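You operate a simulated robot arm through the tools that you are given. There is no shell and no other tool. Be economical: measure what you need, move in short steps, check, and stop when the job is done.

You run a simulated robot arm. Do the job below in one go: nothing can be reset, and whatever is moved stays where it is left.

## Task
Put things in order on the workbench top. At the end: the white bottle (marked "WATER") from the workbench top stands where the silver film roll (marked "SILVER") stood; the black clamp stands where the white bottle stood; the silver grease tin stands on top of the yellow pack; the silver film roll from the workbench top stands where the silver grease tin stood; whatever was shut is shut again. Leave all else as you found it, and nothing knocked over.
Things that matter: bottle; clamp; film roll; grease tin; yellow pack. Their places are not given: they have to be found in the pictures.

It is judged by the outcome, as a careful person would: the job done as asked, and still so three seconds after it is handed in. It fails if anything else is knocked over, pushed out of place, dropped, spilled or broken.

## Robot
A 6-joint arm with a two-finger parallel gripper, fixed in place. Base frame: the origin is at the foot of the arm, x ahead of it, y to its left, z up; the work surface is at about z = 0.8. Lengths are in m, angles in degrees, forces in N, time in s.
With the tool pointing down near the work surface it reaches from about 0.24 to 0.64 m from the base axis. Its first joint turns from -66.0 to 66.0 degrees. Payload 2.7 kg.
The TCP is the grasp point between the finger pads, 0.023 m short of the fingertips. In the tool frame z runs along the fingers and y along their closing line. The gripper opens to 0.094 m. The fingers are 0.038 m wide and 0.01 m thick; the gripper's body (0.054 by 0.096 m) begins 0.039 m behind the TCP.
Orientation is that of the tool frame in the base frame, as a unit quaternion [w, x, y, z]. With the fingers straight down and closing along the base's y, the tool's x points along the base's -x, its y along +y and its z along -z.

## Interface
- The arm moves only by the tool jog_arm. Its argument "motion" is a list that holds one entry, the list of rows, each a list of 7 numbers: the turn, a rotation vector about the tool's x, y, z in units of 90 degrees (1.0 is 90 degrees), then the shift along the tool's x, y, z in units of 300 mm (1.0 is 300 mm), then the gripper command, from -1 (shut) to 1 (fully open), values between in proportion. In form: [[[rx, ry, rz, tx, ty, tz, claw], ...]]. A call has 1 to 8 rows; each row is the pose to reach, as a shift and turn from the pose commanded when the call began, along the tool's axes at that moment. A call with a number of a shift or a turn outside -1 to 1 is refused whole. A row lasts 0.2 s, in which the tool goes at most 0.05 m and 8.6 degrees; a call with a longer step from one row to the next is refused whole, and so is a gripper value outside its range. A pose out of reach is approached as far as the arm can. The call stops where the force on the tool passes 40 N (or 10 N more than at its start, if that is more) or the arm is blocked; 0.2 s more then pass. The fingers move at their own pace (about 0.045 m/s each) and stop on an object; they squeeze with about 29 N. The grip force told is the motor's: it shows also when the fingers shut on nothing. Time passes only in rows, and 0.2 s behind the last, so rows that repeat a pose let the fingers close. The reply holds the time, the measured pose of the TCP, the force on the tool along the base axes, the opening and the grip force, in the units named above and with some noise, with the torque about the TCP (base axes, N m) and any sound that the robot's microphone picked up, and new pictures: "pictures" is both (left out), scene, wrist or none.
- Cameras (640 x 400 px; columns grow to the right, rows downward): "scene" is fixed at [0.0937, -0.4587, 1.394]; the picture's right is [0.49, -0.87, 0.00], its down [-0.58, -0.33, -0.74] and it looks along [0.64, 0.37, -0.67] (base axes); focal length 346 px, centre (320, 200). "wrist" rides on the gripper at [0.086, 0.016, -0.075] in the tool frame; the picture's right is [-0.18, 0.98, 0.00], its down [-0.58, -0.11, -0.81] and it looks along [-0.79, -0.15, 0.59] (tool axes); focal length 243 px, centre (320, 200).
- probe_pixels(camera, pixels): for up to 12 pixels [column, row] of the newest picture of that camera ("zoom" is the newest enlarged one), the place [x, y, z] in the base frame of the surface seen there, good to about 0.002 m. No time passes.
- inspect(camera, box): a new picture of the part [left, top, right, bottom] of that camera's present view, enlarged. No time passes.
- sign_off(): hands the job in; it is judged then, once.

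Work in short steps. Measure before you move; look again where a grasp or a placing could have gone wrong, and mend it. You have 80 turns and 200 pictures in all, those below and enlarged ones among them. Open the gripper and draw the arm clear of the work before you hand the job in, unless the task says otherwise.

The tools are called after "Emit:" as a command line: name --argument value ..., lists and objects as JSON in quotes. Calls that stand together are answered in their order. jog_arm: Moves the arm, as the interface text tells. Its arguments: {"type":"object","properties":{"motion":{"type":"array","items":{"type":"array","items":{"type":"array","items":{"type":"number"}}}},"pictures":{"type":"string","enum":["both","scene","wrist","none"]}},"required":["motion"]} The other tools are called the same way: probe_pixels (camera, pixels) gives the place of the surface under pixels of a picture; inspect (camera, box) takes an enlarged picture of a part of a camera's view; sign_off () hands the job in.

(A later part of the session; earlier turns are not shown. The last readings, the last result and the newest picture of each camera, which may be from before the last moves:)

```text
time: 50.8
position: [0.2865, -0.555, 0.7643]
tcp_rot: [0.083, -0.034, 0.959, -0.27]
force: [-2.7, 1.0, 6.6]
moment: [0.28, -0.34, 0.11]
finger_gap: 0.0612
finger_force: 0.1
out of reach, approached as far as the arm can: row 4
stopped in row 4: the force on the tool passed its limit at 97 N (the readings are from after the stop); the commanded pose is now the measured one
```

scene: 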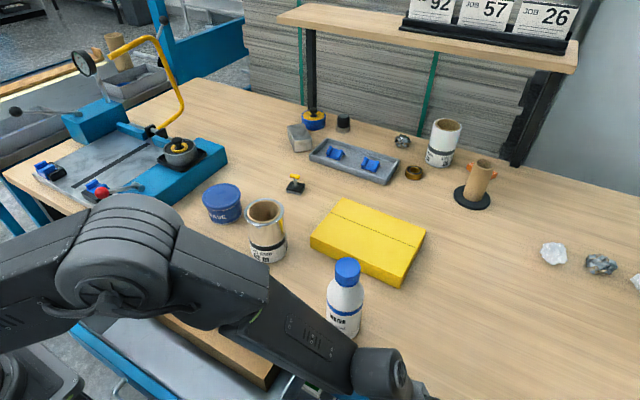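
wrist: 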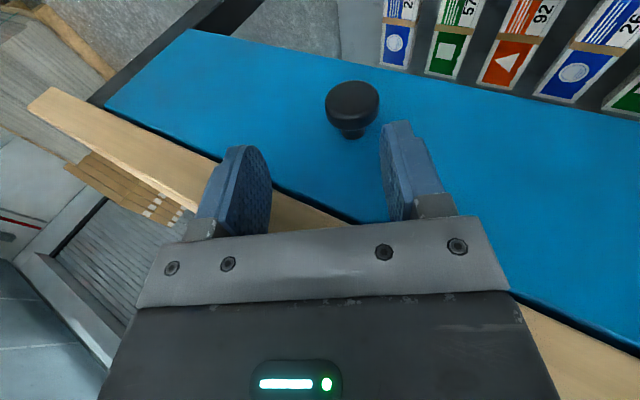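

The hand body keeps meeting the bench edge, and pulling this knob would exceed the first joint's range – so this drawer isn't the way. I back off and re-examine drawer 1 from above.

Emit:
jog_arm --motion '[[[0, 0.02, 0, 0.05, 0.0, -0.08, 0.3], [-0.04, 0.06, 0, 0.05, 0.08, -0.18, 0.3], [-0.12, 0.1, 0, 0.05, 0.18, -0.28, 0.3], [-0.2, 0.1, 0, 0.04, 0.3, -0.36, 0.3], [-0.28, 0.1, 0, 0.03, 0.42, -0.44, 0.3], [-0.34, 0.1, 0, 0.02, 0.54, -0.52, 0.3], [-0.34, 0.1, 0, 0.01, 0.66, -0.58, 0.3], [-0.34, 0.1, 0, 0.0, 0.78, -0.64, 0.3]]]'

Emit:
inspect --camera "wrist" --box '[300, 0, 640, 200]'

Emit:
inspect --camera "scene" --box '[100, 260, 320, 400]'

```text
time: 52.6
position: [0.2483, -0.2552, 0.8029]
tcp_rot: [-0.004, -0.034, 0.999, -0.008]
force: [-0.3, -0.4, -0.8]
moment: [-0.02, 0.0, -0.02]
finger_gap: 0.0611
finger_force: 0.1
out of reach, approached as far as the arm can: row 1
```

scene: 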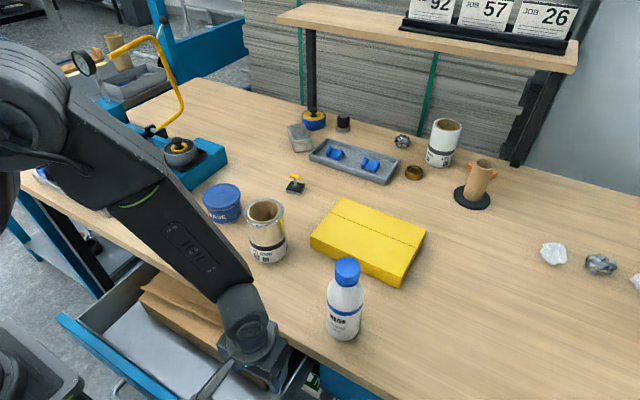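
wrist: 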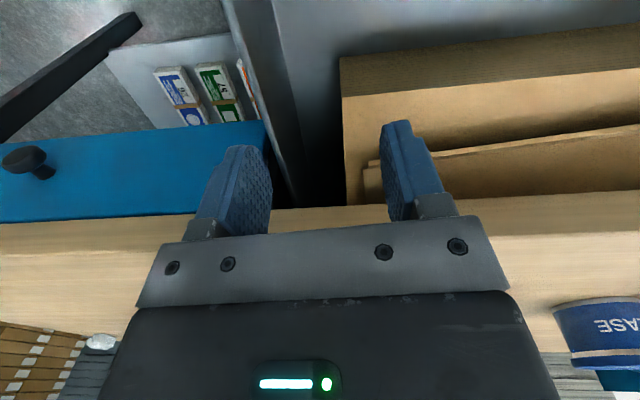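

```text
1.88 times, centred on (470, 100) of wrist
```

zoom: 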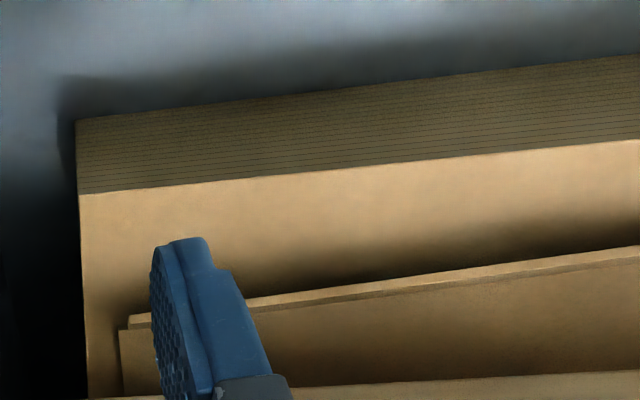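

```text
2.86 times, centred on (210, 330) of scene
```

zoom: 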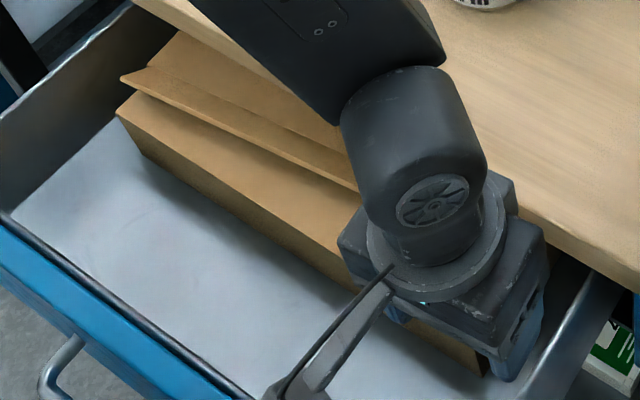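

Nothing in drawer 1's carton. A grey tray beyond the machine (140,80 in scene) holds round blue/grey things; I enlarge and measure that.

Emit:
inspect --camera "scene" --box '[70, 40, 190, 115]'

Emit:
probe_pixels --camera "scene" --pixels '[[135, 85], [150, 80], [120, 90], [95, 62], [115, 50], [178, 150], [180, 140], [178, 165], [195, 160], [165, 160], [50, 170], [97, 205]]'

```text
5.33 times, centred on (130, 78) of scene
```

zoom: 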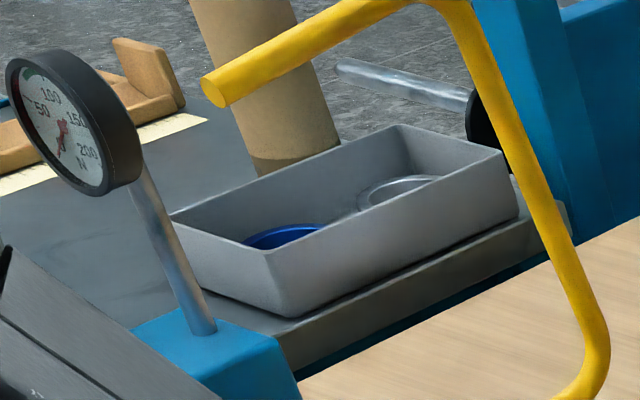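

```text
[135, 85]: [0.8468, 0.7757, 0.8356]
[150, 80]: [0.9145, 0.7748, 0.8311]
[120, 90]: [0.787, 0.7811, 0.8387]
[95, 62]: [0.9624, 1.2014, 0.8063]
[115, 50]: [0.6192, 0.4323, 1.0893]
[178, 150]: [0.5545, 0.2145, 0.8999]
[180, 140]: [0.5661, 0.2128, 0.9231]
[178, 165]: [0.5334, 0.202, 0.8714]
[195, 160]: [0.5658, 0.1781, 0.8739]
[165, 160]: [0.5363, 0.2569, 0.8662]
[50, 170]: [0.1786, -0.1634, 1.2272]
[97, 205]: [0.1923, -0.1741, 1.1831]
```

Those are unreachable. I take a look at the left end of the carton and sheet from above.

Emit:
jog_arm --motion '[[[0, 0, 0, 0, 0.14, -0.06, 0.3], [0, 0, 0, -0.02, 0.28, -0.1, 0.3], [0, 0, 0, -0.04, 0.42, -0.1, 0.3], [0, 0, 0, -0.05, 0.56, -0.1, 0.3], [0, 0, 0, -0.05, 0.7, -0.1, 0.3], [0, 0, 0, -0.05, 0.84, -0.1, 0.3], [0, 0, 0, -0.05, 0.98, -0.1, 0.3]]]'

Emit:
inspect --camera "wrist" --box '[120, 0, 520, 230]'

```text
time: 54.2
position: [0.2433, 0.041, 0.827]
tcp_rot: [-0.005, -0.034, 0.999, -0.008]
force: [1.1, -1.0, -0.5]
moment: [0.0, -0.02, 0.02]
finger_gap: 0.061
finger_force: 0.1
```

scene: 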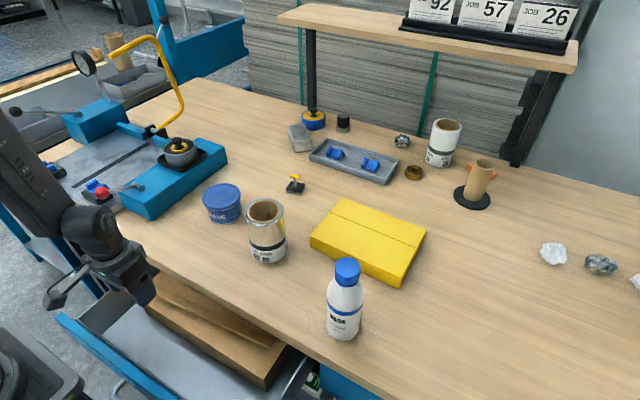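
wrist: 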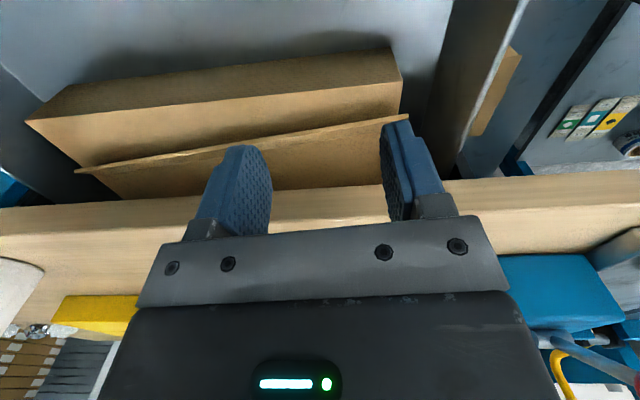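

```text
1.60 times, centred on (320, 115) of wrist
```

zoom: 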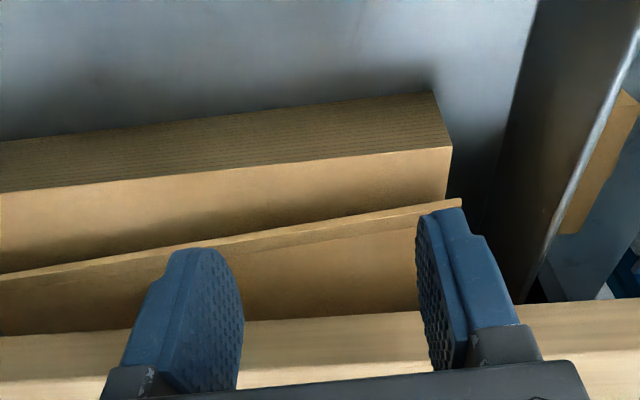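

The carton is solid, so the tin isn't there. The only reachable silver vessel is the pot on the machine's black tray; I go look at it from close up.

Emit:
jog_arm --motion '[[[0, 0, 0, 0, 0, -0.15, 0.3], [0, 0, 0, 0, 0, -0.3, 0.3], [0, 0, 0, -0.05, 0.1, -0.4, 0.3], [0, 0, 0, -0.14, 0.2, -0.47, 0.3], [0, 0, 0, -0.24, 0.3, -0.52, 0.3], [0, 0, 0, -0.34, 0.4, -0.55, 0.3], [0, 0, 0, -0.44, 0.5, -0.577, 0.3], [0, 0, 0, -0.5, 0.53, -0.577, 0.3]]]'

Emit:
inspect --camera "wrist" --box '[200, 20, 460, 220]'

Emit:
inspect --camera "wrist" --box '[0, 0, 260, 220]'

```text
time: 56.0
position: [0.3823, 0.2132, 0.9972]
tcp_rot: [-0.003, -0.033, 0.999, -0.009]
force: [0.0, -0.4, -1.3]
moment: [0.02, 0.02, 0.01]
finger_gap: 0.0613
finger_force: 0.0
```

scene: 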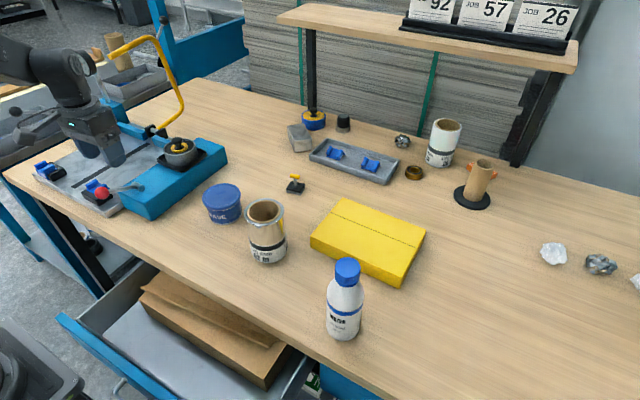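
wrist: 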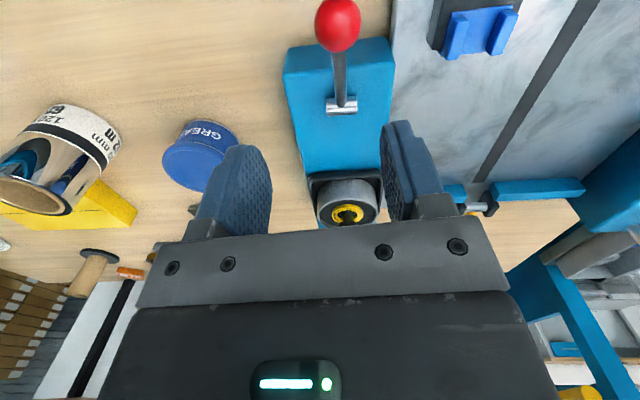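

```text
2.00 times, centred on (330, 120) of wrist
```

zoom: 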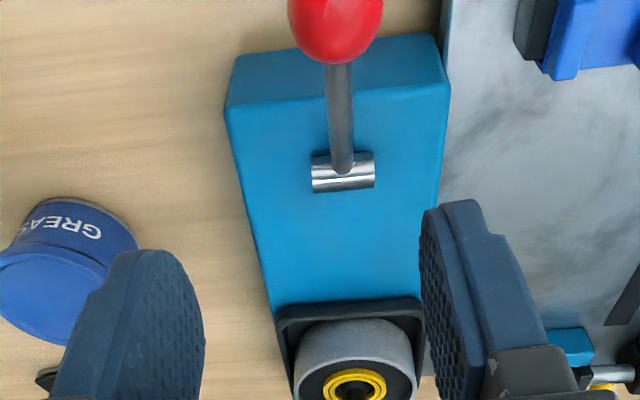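

```text
1.82 times, centred on (130, 110) of wrist
```

zoom: 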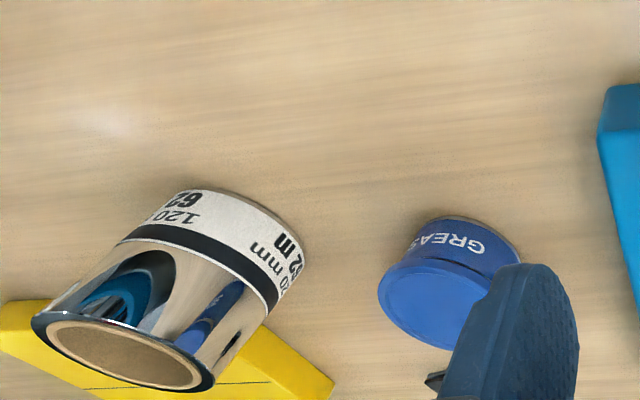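

The roll's label needs checking for "SILVER". I enlarge roll, tub and clamp strongly.

Emit:
inspect --camera "scene" --box '[235, 190, 300, 270]'

Emit:
inspect --camera "scene" --box '[195, 175, 250, 230]'

Emit:
inspect --camera "wrist" --box '[0, 90, 130, 220]'

Emit:
inspect --camera "scene" --box '[275, 165, 320, 205]'

```text
5.00 times, centred on (268, 230) of scene
```

zoom: 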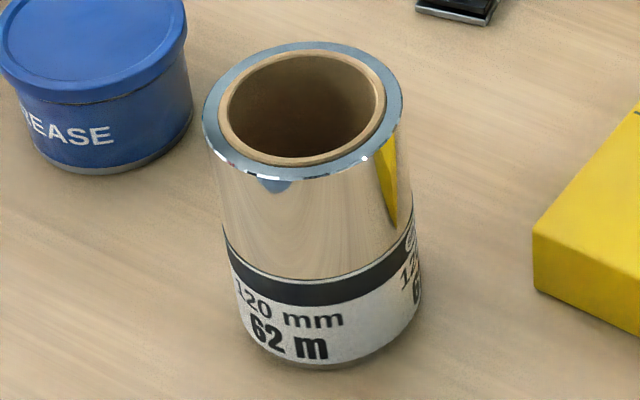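

```text
7.27 times, centred on (222, 202) of scene
```

zoom: 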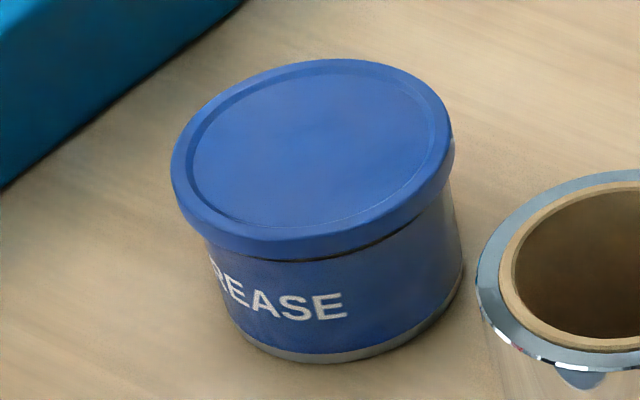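

```text
3.08 times, centred on (65, 155) of wrist
```

zoom: 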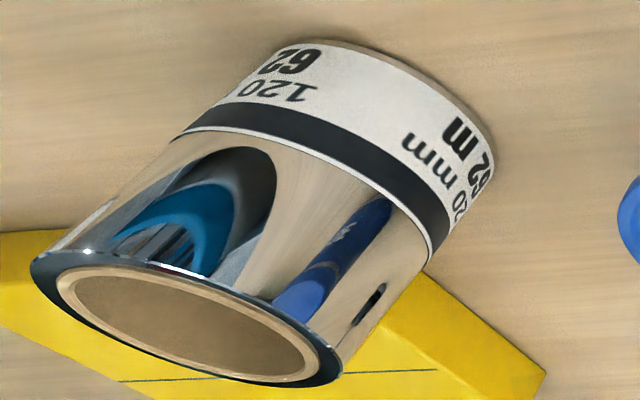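

```text
10.00 times, centred on (298, 185) of scene
```

zoom: 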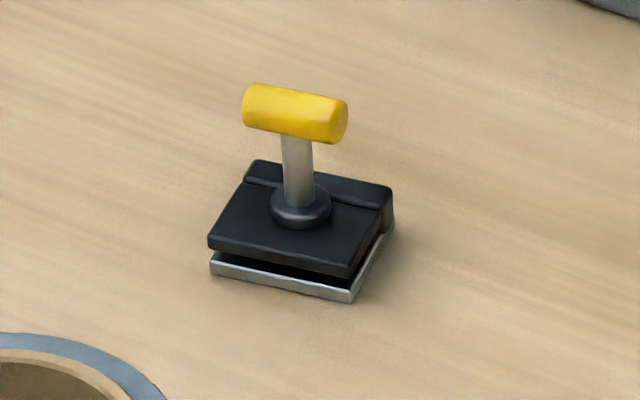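

Now it's clear: the "GREASE" tin has a silver metal body (visible at bottom rim and right side) with blue lid and label – it is the silver grease tin. I'll restore the drawer afterwards. First I measure tin, roll, bottle and clamp exactly.

Emit:
probe_pixels --camera "scene" --pixels '[[204, 198], [238.5, 190], [219, 184], [224, 208], [221, 195], [229, 222], [238, 212], [207, 212]]'

Emit:
probe_pixels --camera "scene" --pixels '[[246, 214], [283, 211], [262, 200], [268, 225], [254, 252], [283, 250], [268, 261], [266, 240]]'

Emit:
probe_pixels --camera "scene" --pixels '[[347, 262], [336, 270], [358, 270], [347, 278], [345, 300], [330, 300], [361, 302], [343, 330], [329, 325], [358, 328], [346, 310]]'

Emit:
probe_pixels --camera "scene" --pixels '[[290.5, 175], [299, 177], [295.5, 182], [288, 189], [301, 193], [304, 184], [292, 182], [302, 187], [295.7, 187]]'

```text
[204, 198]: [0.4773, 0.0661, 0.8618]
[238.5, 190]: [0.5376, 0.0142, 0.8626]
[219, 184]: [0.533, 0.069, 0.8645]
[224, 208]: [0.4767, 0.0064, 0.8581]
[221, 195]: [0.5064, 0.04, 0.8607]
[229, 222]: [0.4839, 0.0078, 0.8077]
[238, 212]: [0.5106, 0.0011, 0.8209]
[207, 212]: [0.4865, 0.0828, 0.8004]
```

```text
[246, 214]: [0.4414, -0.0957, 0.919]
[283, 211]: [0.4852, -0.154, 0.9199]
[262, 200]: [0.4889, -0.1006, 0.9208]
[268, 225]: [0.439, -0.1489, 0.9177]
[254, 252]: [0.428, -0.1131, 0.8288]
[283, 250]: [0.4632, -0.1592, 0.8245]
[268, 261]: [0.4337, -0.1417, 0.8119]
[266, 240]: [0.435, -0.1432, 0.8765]
```

```text
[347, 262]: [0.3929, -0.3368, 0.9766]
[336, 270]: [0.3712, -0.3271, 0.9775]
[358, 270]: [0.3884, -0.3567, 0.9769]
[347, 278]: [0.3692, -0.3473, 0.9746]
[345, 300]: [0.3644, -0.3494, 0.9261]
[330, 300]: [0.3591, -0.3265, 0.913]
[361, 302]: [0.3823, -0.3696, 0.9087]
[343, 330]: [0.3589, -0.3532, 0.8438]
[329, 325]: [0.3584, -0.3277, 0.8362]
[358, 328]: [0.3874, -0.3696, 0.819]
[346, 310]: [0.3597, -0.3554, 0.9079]
```

```text
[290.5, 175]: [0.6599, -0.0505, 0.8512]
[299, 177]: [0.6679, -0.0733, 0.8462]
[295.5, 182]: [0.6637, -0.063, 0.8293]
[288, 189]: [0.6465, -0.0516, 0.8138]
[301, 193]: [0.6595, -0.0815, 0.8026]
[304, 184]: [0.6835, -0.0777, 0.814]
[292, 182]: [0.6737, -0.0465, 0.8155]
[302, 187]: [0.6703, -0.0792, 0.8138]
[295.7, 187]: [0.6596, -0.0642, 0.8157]
```

Measured: tin centre (0.506, 0.039), top z 0.863; roll centre (0.4635, −0.124), 0.12 tall, r≈0.037; bottle centre (0.385, −0.340), top 0.977; clamp (0.665, −0.064) turned ~18°; pack top z 0.84, centre (0.585, −0.303). I move above the tin, fully open, yaw corrected.

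Emit:
jog_arm --motion '[[[0, 0, 0.02, -0.05, -0.12, 0, 1], [-0.011, 0, 0.042, -0.12, -0.24, 0, 1], [-0.011, 0, 0.042, -0.2, -0.36, 0, 1], [-0.011, 0, 0.042, -0.28, -0.48, 0.05, 1], [-0.011, 0, 0.042, -0.34, -0.58, 0.12, 1], [-0.011, 0, 0.042, -0.374, -0.606, 0.22, 1], [-0.011, 0, 0.042, -0.374, -0.606, 0.29, 1], [-0.011, 0, 0.042, -0.374, -0.606, 0.29, 1]]]'

```text
time: 57.8
position: [0.509, 0.0364, 0.9113]
tcp_rot: [-0.004, 0.0, 1.0, 0.0]
force: [0.1, 0.1, -1.0]
moment: [-0.02, -0.01, 0.0]
finger_gap: 0.0942
finger_force: 0.1
```

scene: 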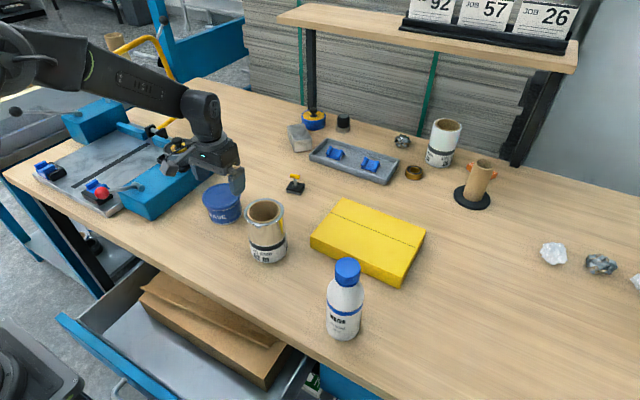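
wrist: 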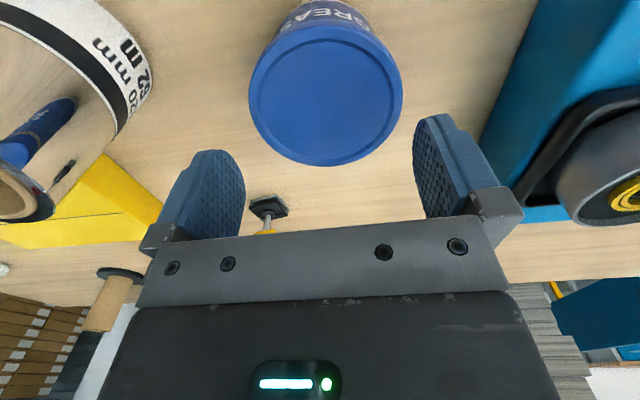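

The lid is well seen; I check its centre with the wrist view before descending.

Emit:
probe_pixels --camera "wrist" --pixels '[[253, 95], [399, 95], [326, 95], [326, 163], [326, 45], [275, 140], [378, 140]]'

```text
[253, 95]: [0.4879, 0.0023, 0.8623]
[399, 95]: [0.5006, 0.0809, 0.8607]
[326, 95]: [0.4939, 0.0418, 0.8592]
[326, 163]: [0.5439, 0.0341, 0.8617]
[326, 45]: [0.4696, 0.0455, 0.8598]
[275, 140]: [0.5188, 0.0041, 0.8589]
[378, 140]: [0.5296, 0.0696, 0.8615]
```

Tin centre (0.503, 0.039), lid radius 0.041. Descend to z≈0.846, close, and lift a little.

Emit:
jog_arm --motion '[[[0, 0, 0, 0.02, 0.009, 0.07, 1], [0, 0, 0, 0.02, 0.009, 0.15, 1], [0, 0, 0, 0.02, 0.009, 0.215, 1], [0, 0, 0, 0.02, 0.009, 0.215, -1], [0, 0, 0, 0.02, 0.009, 0.215, -1], [0, 0, 0, 0.02, 0.009, 0.215, -1], [0, 0, 0, 0.02, 0.009, 0.15, -1], [0, 0, 0, 0.02, 0.009, 0.08, -1]]]'

```text
time: 59.6
position: [0.5013, 0.0384, 0.8873]
tcp_rot: [-0.004, 0.001, 1.0, 0.0]
force: [1.0, 0.1, -0.1]
moment: [-0.02, -0.01, 0.03]
finger_gap: 0.0
finger_force: 12.9
```

scene: 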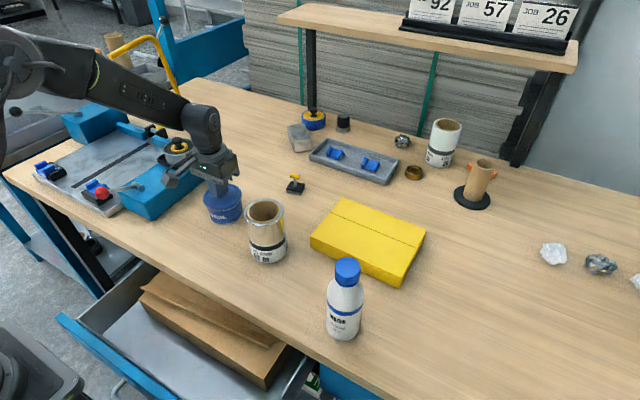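
wrist: 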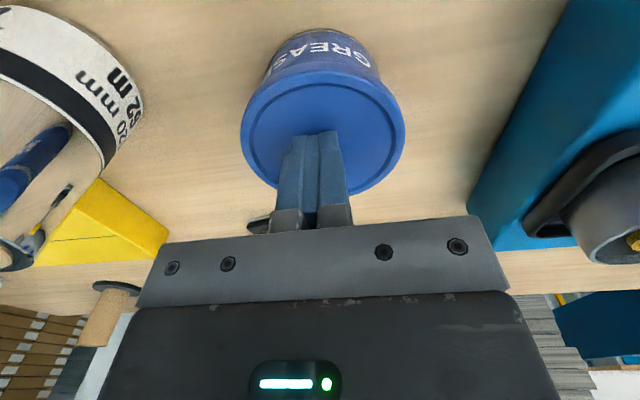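

The fingers slipped off the lid. I reopen above and check the tin before retrying deeper.

Emit:
jog_arm --motion '[[[0, 0, 0, 0, 0, -0.08, 1], [0, 0, 0, 0, 0, -0.08, 1], [0, 0, 0, 0, 0, -0.08, 1], [0, 0, 0, 0, 0, -0.08, 1], [0, 0, 0, 0, 0, -0.08, 1]]]'

Emit:
probe_pixels --camera "scene" --pixels '[[204, 198], [219, 184], [224, 208], [221, 195], [229, 222]]'

Emit:
inspect --camera "scene" --box '[190, 170, 260, 235]'

```text
time: 60.8
position: [0.5014, 0.0362, 0.9113]
tcp_rot: [-0.004, -0.001, 1.0, 0.0]
force: [-0.5, 0.1, 1.0]
moment: [0.03, -0.03, -0.02]
finger_gap: 0.094
finger_force: 0.1
```

scene: 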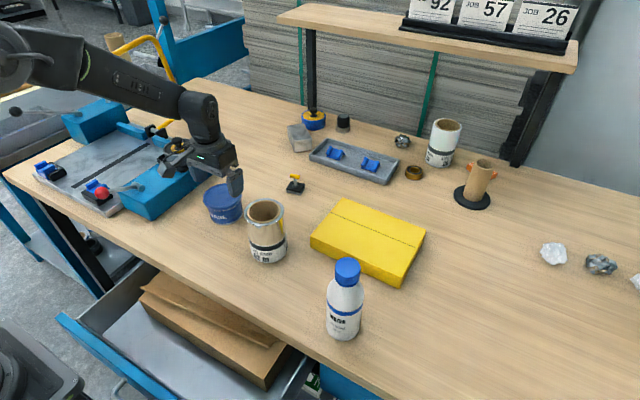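
wrist: 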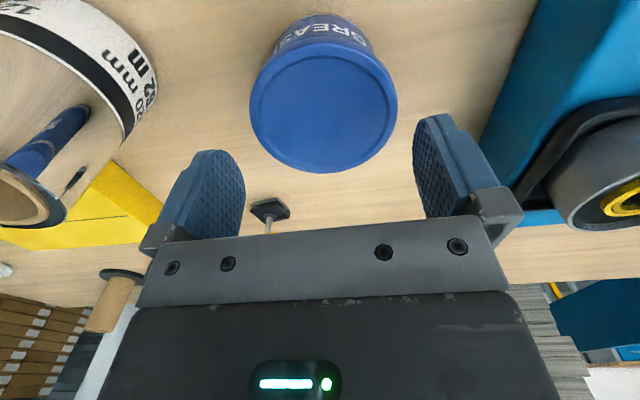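

```text
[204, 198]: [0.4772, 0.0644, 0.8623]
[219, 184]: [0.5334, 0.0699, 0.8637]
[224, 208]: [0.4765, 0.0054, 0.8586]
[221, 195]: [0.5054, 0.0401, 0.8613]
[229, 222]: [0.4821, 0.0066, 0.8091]
```

```text
6.15 times, centred on (225, 202) of scene
```

zoom: 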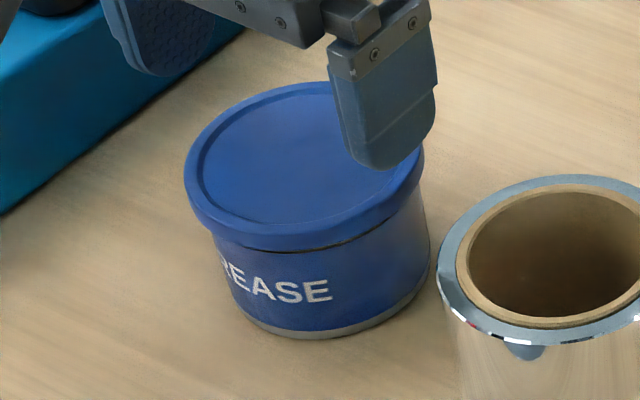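

Tin unmoved. Retry with TCP at z≈0.830, and read the grip before lifting.

Emit:
jog_arm --motion '[[[0, 0, 0, -0.008, 0.01, 0.09, 1], [0, 0, 0, -0.008, 0.01, 0.18, 1], [0, 0, 0, -0.008, 0.01, 0.27, 1], [0, 0, 0, -0.008, 0.01, 0.27, -1], [0, 0, 0, -0.008, 0.01, 0.27, -1], [0, 0, 0, -0.008, 0.01, 0.27, -1], [0, 0, 0, -0.008, 0.01, 0.27, -1]]]' --pictures "none"

```text
time: 62.4
position: [0.5053, 0.0401, 0.8307]
tcp_rot: [-0.003, -0.001, 1.0, 0.0]
force: [-2.2, -3.8, 7.1]
moment: [-0.12, 0.17, 0.09]
finger_gap: 0.0897
finger_force: 28.8
```

Gripped at 0.0897 m gap with 29 N. Lift slowly 3 cm.

Emit:
jog_arm --motion '[[[0, 0, 0, 0, 0, -0.02, -1], [0, 0, 0, 0, 0, -0.05, -1], [0, 0, 0, 0, 0, -0.1, -1]]]'

```text
time: 63.2
position: [0.503, 0.0417, 0.8609]
tcp_rot: [-0.005, -0.001, 1.0, 0.0]
force: [1.0, -0.1, -4.2]
moment: [-0.04, 0.01, 0.04]
finger_gap: 0.0897
finger_force: 29.2
```

scene: 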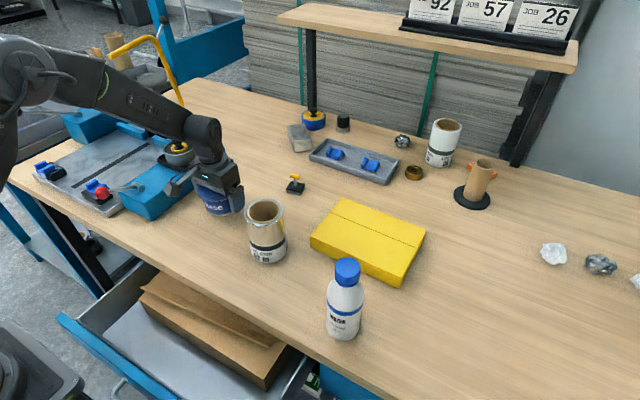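
wrist: 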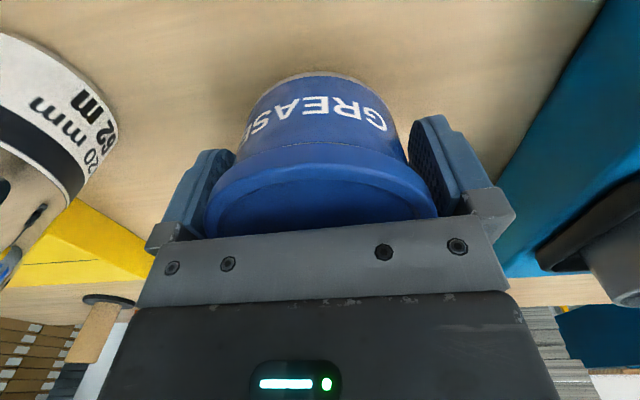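

The tin is held (≈4 N). Raise it well above the roll and carry it toward the pack.

Emit:
jog_arm --motion '[[[0, 0, 0, 0, 0, -0.14, -1], [0, 0, 0, 0, 0, -0.28, -1], [0, 0, 0, 0, 0, -0.4, -1], [0, 0, 0, -0.04, -0.13, -0.42, -1], [0, 0, 0, -0.09, -0.28, -0.42, -1], [0, 0, 0, -0.14, -0.43, -0.42, -1], [0, 0, 0, -0.19, -0.58, -0.42, -1], [0, 0, 0, -0.24, -0.73, -0.42, -1]]]' --pictures "none"

Emit:
jog_arm --motion '[[[0, 0, 0, 0, -0.14, 0, -1], [0, 0, 0, 0, -0.28, 0.05, -1], [0, 0, 0, 0, -0.394, 0.1, -1], [0, 0, 0, 0, -0.394, 0.2, -1], [0, 0, 0, 0, -0.394, 0.28, -1]]]'

```text
time: 65.0
position: [0.5744, -0.1779, 0.9853]
tcp_rot: [-0.004, -0.001, 1.0, 0.001]
force: [0.1, -0.7, -2.7]
moment: [0.03, 0.0, -0.04]
finger_gap: 0.0814
finger_force: 29.1
```

```text
time: 66.2
position: [0.5695, -0.2925, 0.9015]
tcp_rot: [-0.004, -0.001, 1.0, 0.0]
force: [0.2, -0.5, -3.4]
moment: [0.0, 0.01, 0.02]
finger_gap: 0.0817
finger_force: 29.0
out of reach, approached as far as the arm can: row 3, 4, 5
```

scene: 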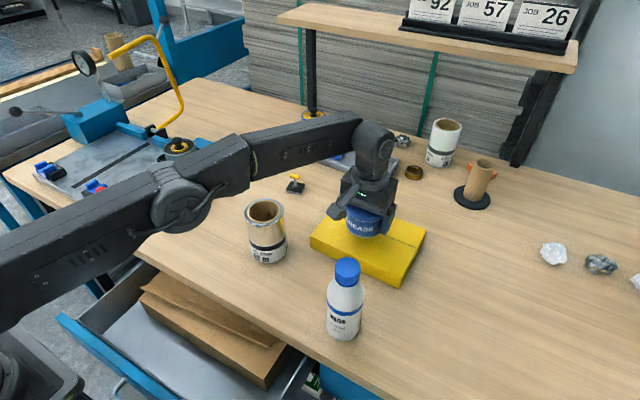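
wrist: 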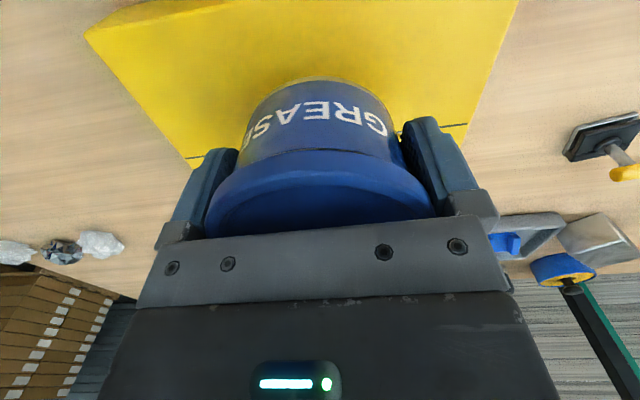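

Held, now above the pack at (0.570, −0.293). I lower gently, with 1 cm less reach, watching the force.

Emit:
jog_arm --motion '[[[0, 0, 0, 0.01, 0, 0.03, -1], [0, 0, 0, 0.02, 0, 0.055, -1], [0, 0, 0, 0.02, 0, 0.07, -1], [0, 0, 0, 0.02, 0, 0.08, -1]]]' --pictures "none"

```text
time: 67.2
position: [0.5621, -0.2932, 0.8771]
tcp_rot: [-0.006, 0.0, 1.0, 0.0]
force: [0.1, -0.5, -3.1]
moment: [0.03, 0.02, 0.0]
finger_gap: 0.0817
finger_force: 28.9
```

Not touching yet; lower by 2 mm steps.

Emit:
jog_arm --motion '[[[0, 0, 0, 0, 0, 0.007, -1], [0, 0, 0, 0, 0, 0.013, -1], [0, 0, 0, 0, 0, 0.013, -1]]]' --pictures "none"

Emit:
inspect --camera "scene" --box '[310, 170, 430, 290]'

```text
time: 68.0
position: [0.5623, -0.2924, 0.8735]
tcp_rot: [-0.004, 0.0, 1.0, 0.0]
force: [0.0, 0.6, -2.5]
moment: [-0.03, 0.0, 0.03]
finger_gap: 0.0817
finger_force: 28.9
```

```text
3.33 times, centred on (370, 230) of scene
```

zoom: 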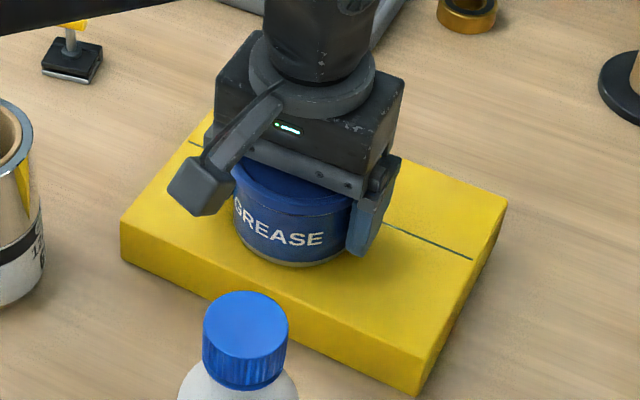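

Very near the pack's surface. Continue 5 mm in small steps until contact shows.

Emit:
jog_arm --motion '[[[0, 0, 0, 0, 0, 0.006, -1], [0, 0, 0, 0, 0, 0.012, -1], [0, 0, 0, 0, 0, 0.016, -1], [0, 0, 0, 0, 0, 0.016, -1]]]' --pictures "none"

```text
time: 69.0
position: [0.5637, -0.2926, 0.8697]
tcp_rot: [-0.004, -0.002, 1.0, 0.0]
force: [-1.5, 1.9, 4.7]
moment: [0.1, -0.24, 0.09]
finger_gap: 0.0815
finger_force: 28.1
```

Contact felt. Open the gripper and rise straight up.

Emit:
jog_arm --motion '[[[0, 0, 0, 0, 0, -0.002, 0.9], [0, 0, 0, 0, 0, -0.002, 1], [0, 0, 0, 0, 0, -0.002, 1], [0, 0, 0, 0, 0, -0.1, 1], [0, 0, 0, 0, 0, -0.25, 1], [0, 0, 0, 0.1, 0, -0.36, 1], [0, 0, 0, 0.2, 0.0, -0.4, 1]]]'

```text
time: 70.6
position: [0.5036, -0.2921, 0.9903]
tcp_rot: [-0.004, 0.0, 1.0, -0.001]
force: [-0.6, -0.5, -0.2]
moment: [-0.02, 0.02, -0.04]
finger_gap: 0.0942
finger_force: 0.0
```

scene: 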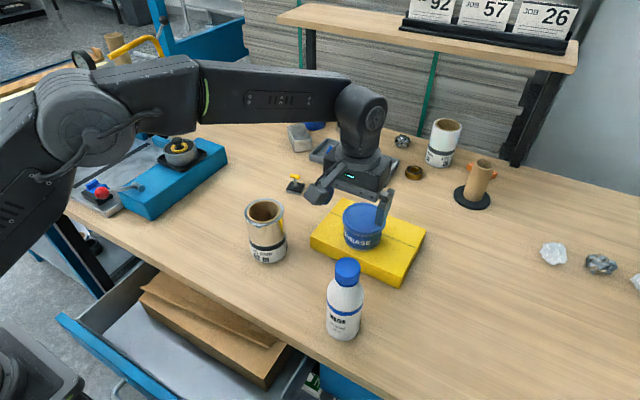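
wrist: 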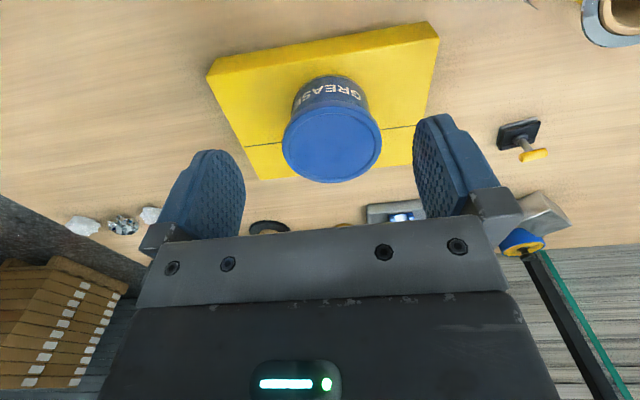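

Tin stands on the pack. Now above the roll at (0.4635, −0.124).

Emit:
jog_arm --motion '[[[0, 0, 0, 0.03, 0.14, 0, 1], [0, 0, 0, 0.07, 0.28, 0, 1], [0, 0, 0, 0.1, 0.42, 0, 1], [0, 0, 0, 0.134, 0.56, 0, 1], [0, 0, 0, 0.134, 0.56, 0, 1]]]'

Emit:
probe_pixels --camera "scene" --pixels '[[268, 261], [266, 240], [254, 252], [362, 213], [370, 240], [346, 262]]'

```text
time: 71.8
position: [0.463, -0.1273, 0.9898]
tcp_rot: [-0.004, -0.001, 1.0, 0.001]
force: [-0.5, -0.3, 0.1]
moment: [0.03, 0.02, -0.03]
finger_gap: 0.094
finger_force: 0.1
```

scene: 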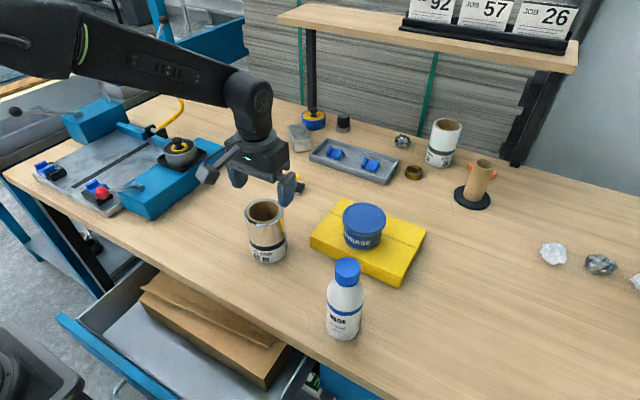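
wrist: 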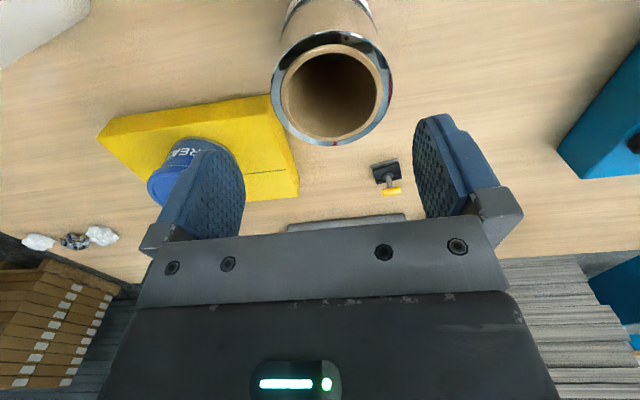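

```text
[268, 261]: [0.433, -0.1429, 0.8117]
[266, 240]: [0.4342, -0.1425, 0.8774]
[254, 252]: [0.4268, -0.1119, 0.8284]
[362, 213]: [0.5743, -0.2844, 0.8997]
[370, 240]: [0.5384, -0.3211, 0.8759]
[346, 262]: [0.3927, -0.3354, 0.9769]
```

Tin top at z 0.90 as expected. Descend over the roll to z≈0.887, close, and lift a bit.

Emit:
jog_arm --motion '[[[0, 0, 0, 0, 0.01, 0.12, 1], [0, 0, 0, 0, 0.01, 0.24, 1], [0, 0, 0, 0, 0.01, 0.343, 1], [0, 0, 0, 0, 0.01, 0.343, 1], [0, 0, 0, 0, 0.01, 0.343, -1], [0, 0, 0, 0, 0.01, 0.343, -1], [0, 0, 0, 0, 0.01, 0.343, -1], [0, 0, 0, 0, 0.01, 0.343, -1]]]' --pictures "none"

Emit:
jog_arm --motion '[[[0, 0, 0, 0, 0, -0.02, -1], [0, 0, 0, 0, 0, -0.06, -1], [0, 0, 0, 0, 0, -0.1, -1], [0, 0, 0, 0, 0, -0.1, -1]]]'

```text
time: 73.6
position: [0.461, -0.122, 0.8869]
tcp_rot: [-0.004, 0.001, 1.0, 0.0]
force: [-0.4, 1.1, 0.4]
moment: [-0.02, -0.01, 0.02]
finger_gap: 0.0812
finger_force: 29.3
```

```text
time: 74.6
position: [0.4616, -0.1215, 0.9166]
tcp_rot: [-0.005, -0.001, 1.0, 0.001]
force: [-0.2, 0.5, -3.6]
moment: [-0.04, 0.0, -0.02]
finger_gap: 0.0813
finger_force: 29.0
```

scene: 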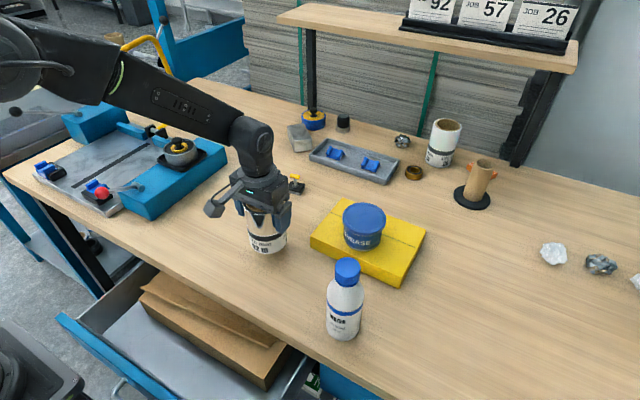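
wrist: 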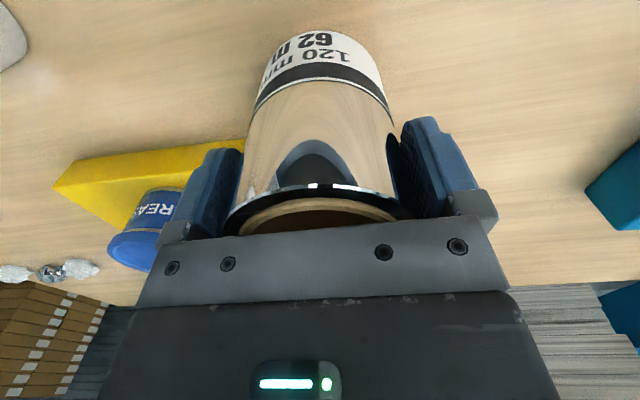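

Roll is held (diameter 0.081; its axis ~6 mm ahead of the TCP). Carry it to the tin's former place (0.504, 0.039) and lower.

Emit:
jog_arm --motion '[[[0, 0, 0, -0.03, 0.13, 0, -1], [0, 0, 0, -0.06, 0.27, 0, -1], [0, 0, 0, -0.09, 0.4, 0, -1], [0, 0, 0, -0.121, 0.535, 0, -1], [0, 0, 0, -0.121, 0.535, 0.05, -1], [0, 0, 0, -0.121, 0.535, 0.085, -1], [0, 0, 0, -0.121, 0.535, 0.092, -1], [0, 0, 0, -0.121, 0.535, 0.092, -1]]]'

```text
time: 76.4
position: [0.4989, 0.0372, 0.8896]
tcp_rot: [-0.005, 0.0, 1.0, 0.0]
force: [0.0, 0.1, -3.4]
moment: [-0.01, 0.0, 0.0]
finger_gap: 0.0812
finger_force: 29.3
```

scene: 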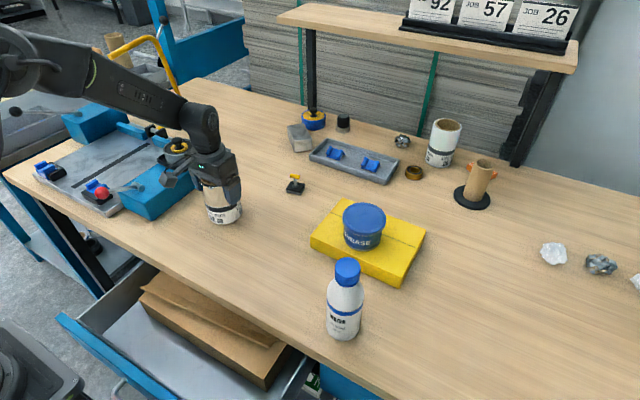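
wrist: 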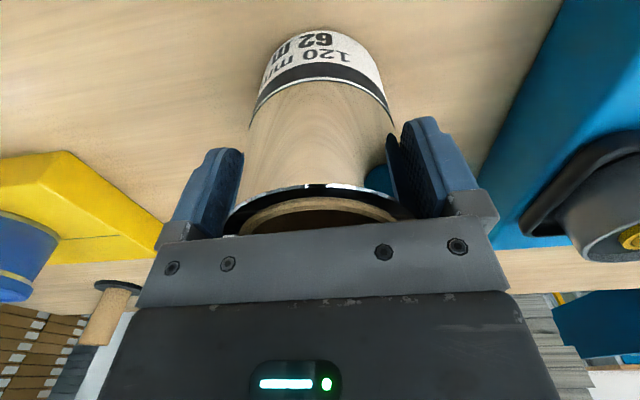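

Still ~3 mm above the bench. Lower until contact with a small y correction.

Emit:
jog_arm --motion '[[[0, 0, 0, 0, 0.005, 0.006, -1], [0, 0, 0, 0, 0.005, 0.011, -1], [0, 0, 0, 0, 0.005, 0.014, -1]]]' --pictures "none"

```text
time: 77.2
position: [0.4997, 0.0395, 0.8852]
tcp_rot: [-0.001, -0.001, 1.0, 0.0]
force: [-1.4, 0.4, 14.3]
moment: [-0.55, 0.02, 0.13]
finger_gap: 0.0812
finger_force: 29.2
```

Contact. Release (rising 1 mm first) and lift clear above 0.92, then look.

Emit:
jog_arm --motion '[[[0, 0, 0, 0, 0, -0.004, -1], [0, 0, 0, 0, 0, -0.004, 1], [0, 0, 0, 0, 0, -0.004, 1], [0, 0, 0, 0, 0, -0.1, 1], [0, 0, 0, 0, 0, -0.22, 1], [0, 0, 0, 0, 0, -0.35, 1]]]'

Emit:
probe_pixels --camera "scene" --pixels '[[224, 215], [218, 200], [228, 200], [222, 190], [296, 178]]'

```text
time: 78.6
position: [0.4987, 0.0395, 0.9907]
tcp_rot: [-0.004, -0.001, 1.0, 0.0]
force: [0.3, 0.4, 0.2]
moment: [-0.02, -0.04, 0.01]
finger_gap: 0.0944
finger_force: 0.1
```

scene: 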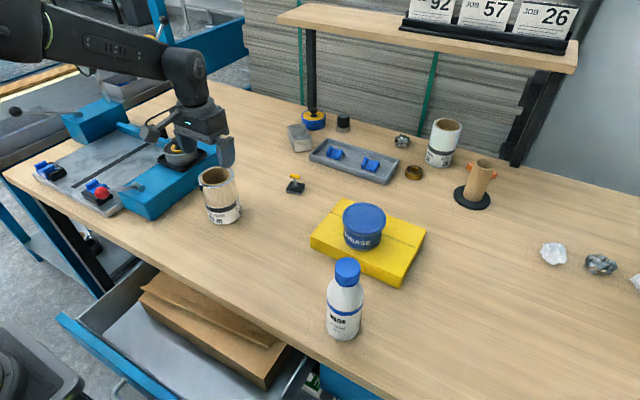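
wrist: 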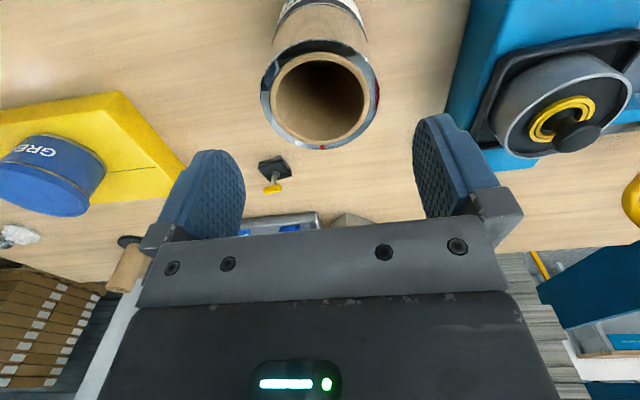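

```text
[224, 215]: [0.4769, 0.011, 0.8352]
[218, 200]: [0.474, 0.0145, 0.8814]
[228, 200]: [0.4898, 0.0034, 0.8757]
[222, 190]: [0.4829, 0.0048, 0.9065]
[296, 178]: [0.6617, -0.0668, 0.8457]
```

Roll stands at (0.503, 0.042). Now to the bottle: travel high to above (0.385, −0.340).

Emit:
jog_arm --motion '[[[0, 0, 0, 0.04, -0.12, -0.06, 1], [0, 0, 0, 0.1, -0.25, -0.12, 1], [0, 0, 0, 0.16, -0.38, -0.18, 1], [0, 0, 0, 0.22, -0.51, -0.2, 1], [0, 0, 0, 0.28, -0.64, -0.2, 1], [0, 0, 0, 0.33, -0.77, -0.2, 1], [0, 0, 0, 0.37, -0.9, -0.2, 1], [0, 0, 0, 0.379, -0.99, -0.2, 1]]]' --pictures "none"

Emit:
jog_arm --motion '[[[0, 0, 0, 0, -0.14, 0, 0.4], [0, 0, 0, 0, -0.273, 0, 0.4], [0, 0, 0, 0, -0.273, 0, 0.4]]]'

Emit:
inspect --camera "scene" --box '[315, 250, 375, 345]'

```text
time: 80.4
position: [0.3847, -0.2574, 1.0513]
tcp_rot: [-0.004, -0.001, 1.0, 0.0]
force: [0.0, -0.1, -0.1]
moment: [0.01, 0.01, 0.0]
finger_gap: 0.094
finger_force: 0.0
```

```text
time: 81.2
position: [0.3862, -0.3397, 1.0501]
tcp_rot: [-0.004, -0.001, 1.0, 0.0]
force: [-0.6, 0.2, -0.5]
moment: [0.02, -0.02, 0.05]
finger_gap: 0.0659
finger_force: 0.1
```

scene: 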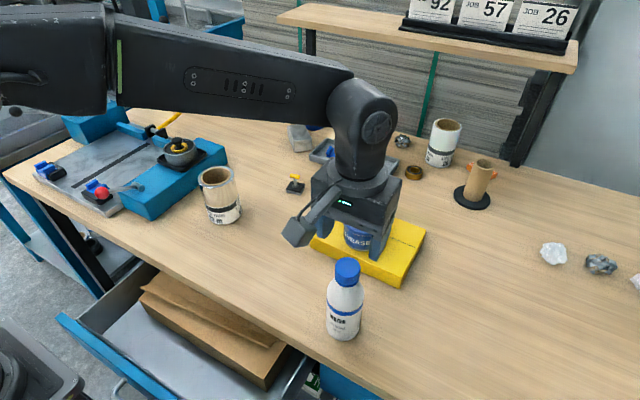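
wrist: 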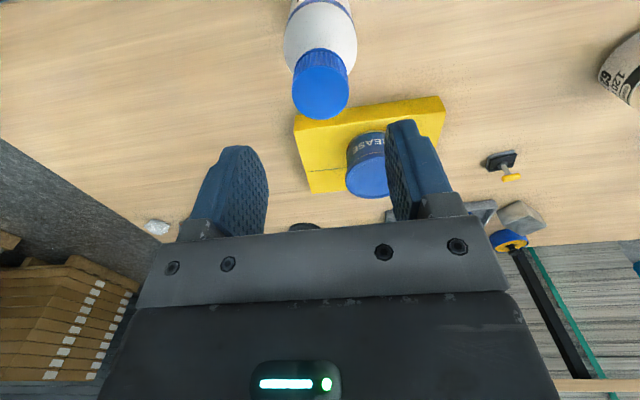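

```text
4.21 times, centred on (345, 298) of scene
```

zoom: 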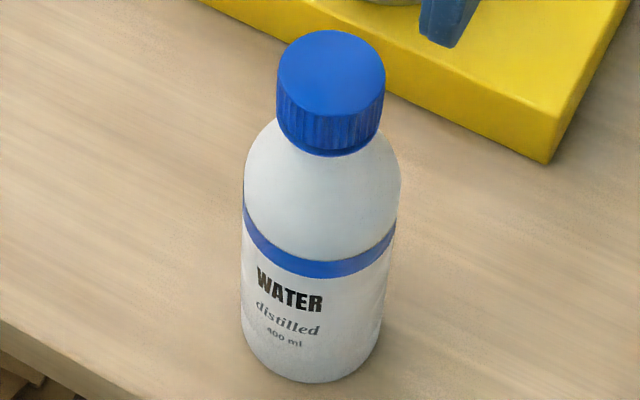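

I measure the cap's centre and height.

Emit:
probe_pixels --camera "wrist" --pixels '[[295, 90], [347, 88], [321, 117], [321, 75], [321, 95]]'

Emit:
probe_pixels --camera "zoom" --pixels '[[330, 75], [330, 110], [328, 145], [328, 160], [250, 170], [395, 185], [325, 180], [282, 65], [382, 70]]'

```text
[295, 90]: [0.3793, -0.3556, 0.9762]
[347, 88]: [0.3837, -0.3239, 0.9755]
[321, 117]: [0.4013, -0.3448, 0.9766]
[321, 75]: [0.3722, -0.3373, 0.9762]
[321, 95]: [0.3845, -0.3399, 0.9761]
```

```text
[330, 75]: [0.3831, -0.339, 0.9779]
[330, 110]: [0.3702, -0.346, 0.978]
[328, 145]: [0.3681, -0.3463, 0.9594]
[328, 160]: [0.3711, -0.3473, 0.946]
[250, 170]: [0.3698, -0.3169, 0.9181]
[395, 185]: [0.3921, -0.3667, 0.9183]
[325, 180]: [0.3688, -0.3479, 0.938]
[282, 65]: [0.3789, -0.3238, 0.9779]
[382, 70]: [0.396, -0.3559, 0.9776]
```

Cap centre (0.3845, −0.3405), z 0.955–0.977. Descend to TCP z 0.963, grip the cap, and lift slightly.

Emit:
jog_arm --motion '[[[0, 0, 0, 0.005, -0.003, 0.12, 0.4], [0, 0, 0, 0.005, -0.003, 0.22, 0.4], [0, 0, 0, 0.005, -0.003, 0.29, 0.4], [0, 0, 0, 0.005, -0.003, 0.29, -1], [0, 0, 0, 0.005, -0.003, 0.29, -1], [0, 0, 0, 0.005, -0.003, 0.29, -1], [0, 0, 0, 0.005, -0.003, 0.29, -1]]]' --pictures "none"

Emit:
jog_arm --motion '[[[0, 0, 0, 0, 0, -0.02, -1], [0, 0, 0, 0, 0, -0.06, -1], [0, 0, 0, 0, 0, -0.1, -1], [0, 0, 0, 0, 0, -0.1, -1]]]'

```text
time: 82.8
position: [0.3842, -0.3398, 0.964]
tcp_rot: [-0.004, 0.0, 1.0, 0.0]
force: [-0.4, 0.3, -0.7]
moment: [0.02, -0.01, 0.0]
finger_gap: 0.036
finger_force: 29.0
```

```text
time: 83.8
position: [0.3833, -0.3401, 0.9937]
tcp_rot: [-0.005, -0.001, 1.0, 0.0]
force: [-0.5, -0.9, -5.1]
moment: [0.0, 0.03, 0.01]
finger_gap: 0.0361
finger_force: 28.8
```

scene: 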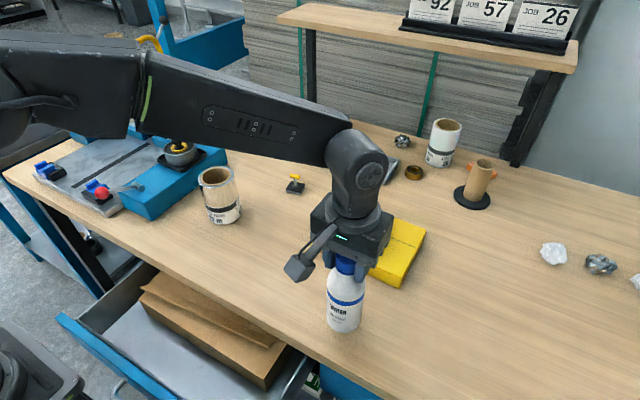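
wrist: 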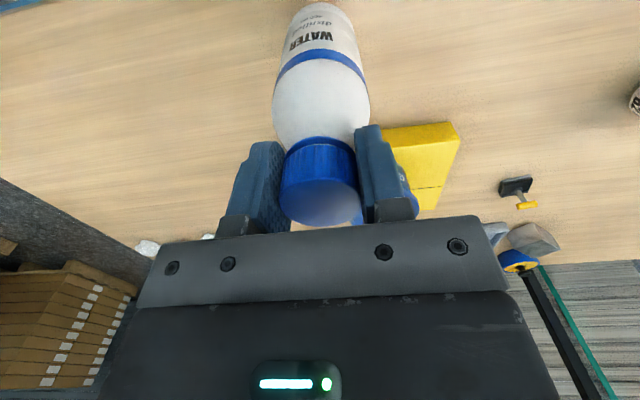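

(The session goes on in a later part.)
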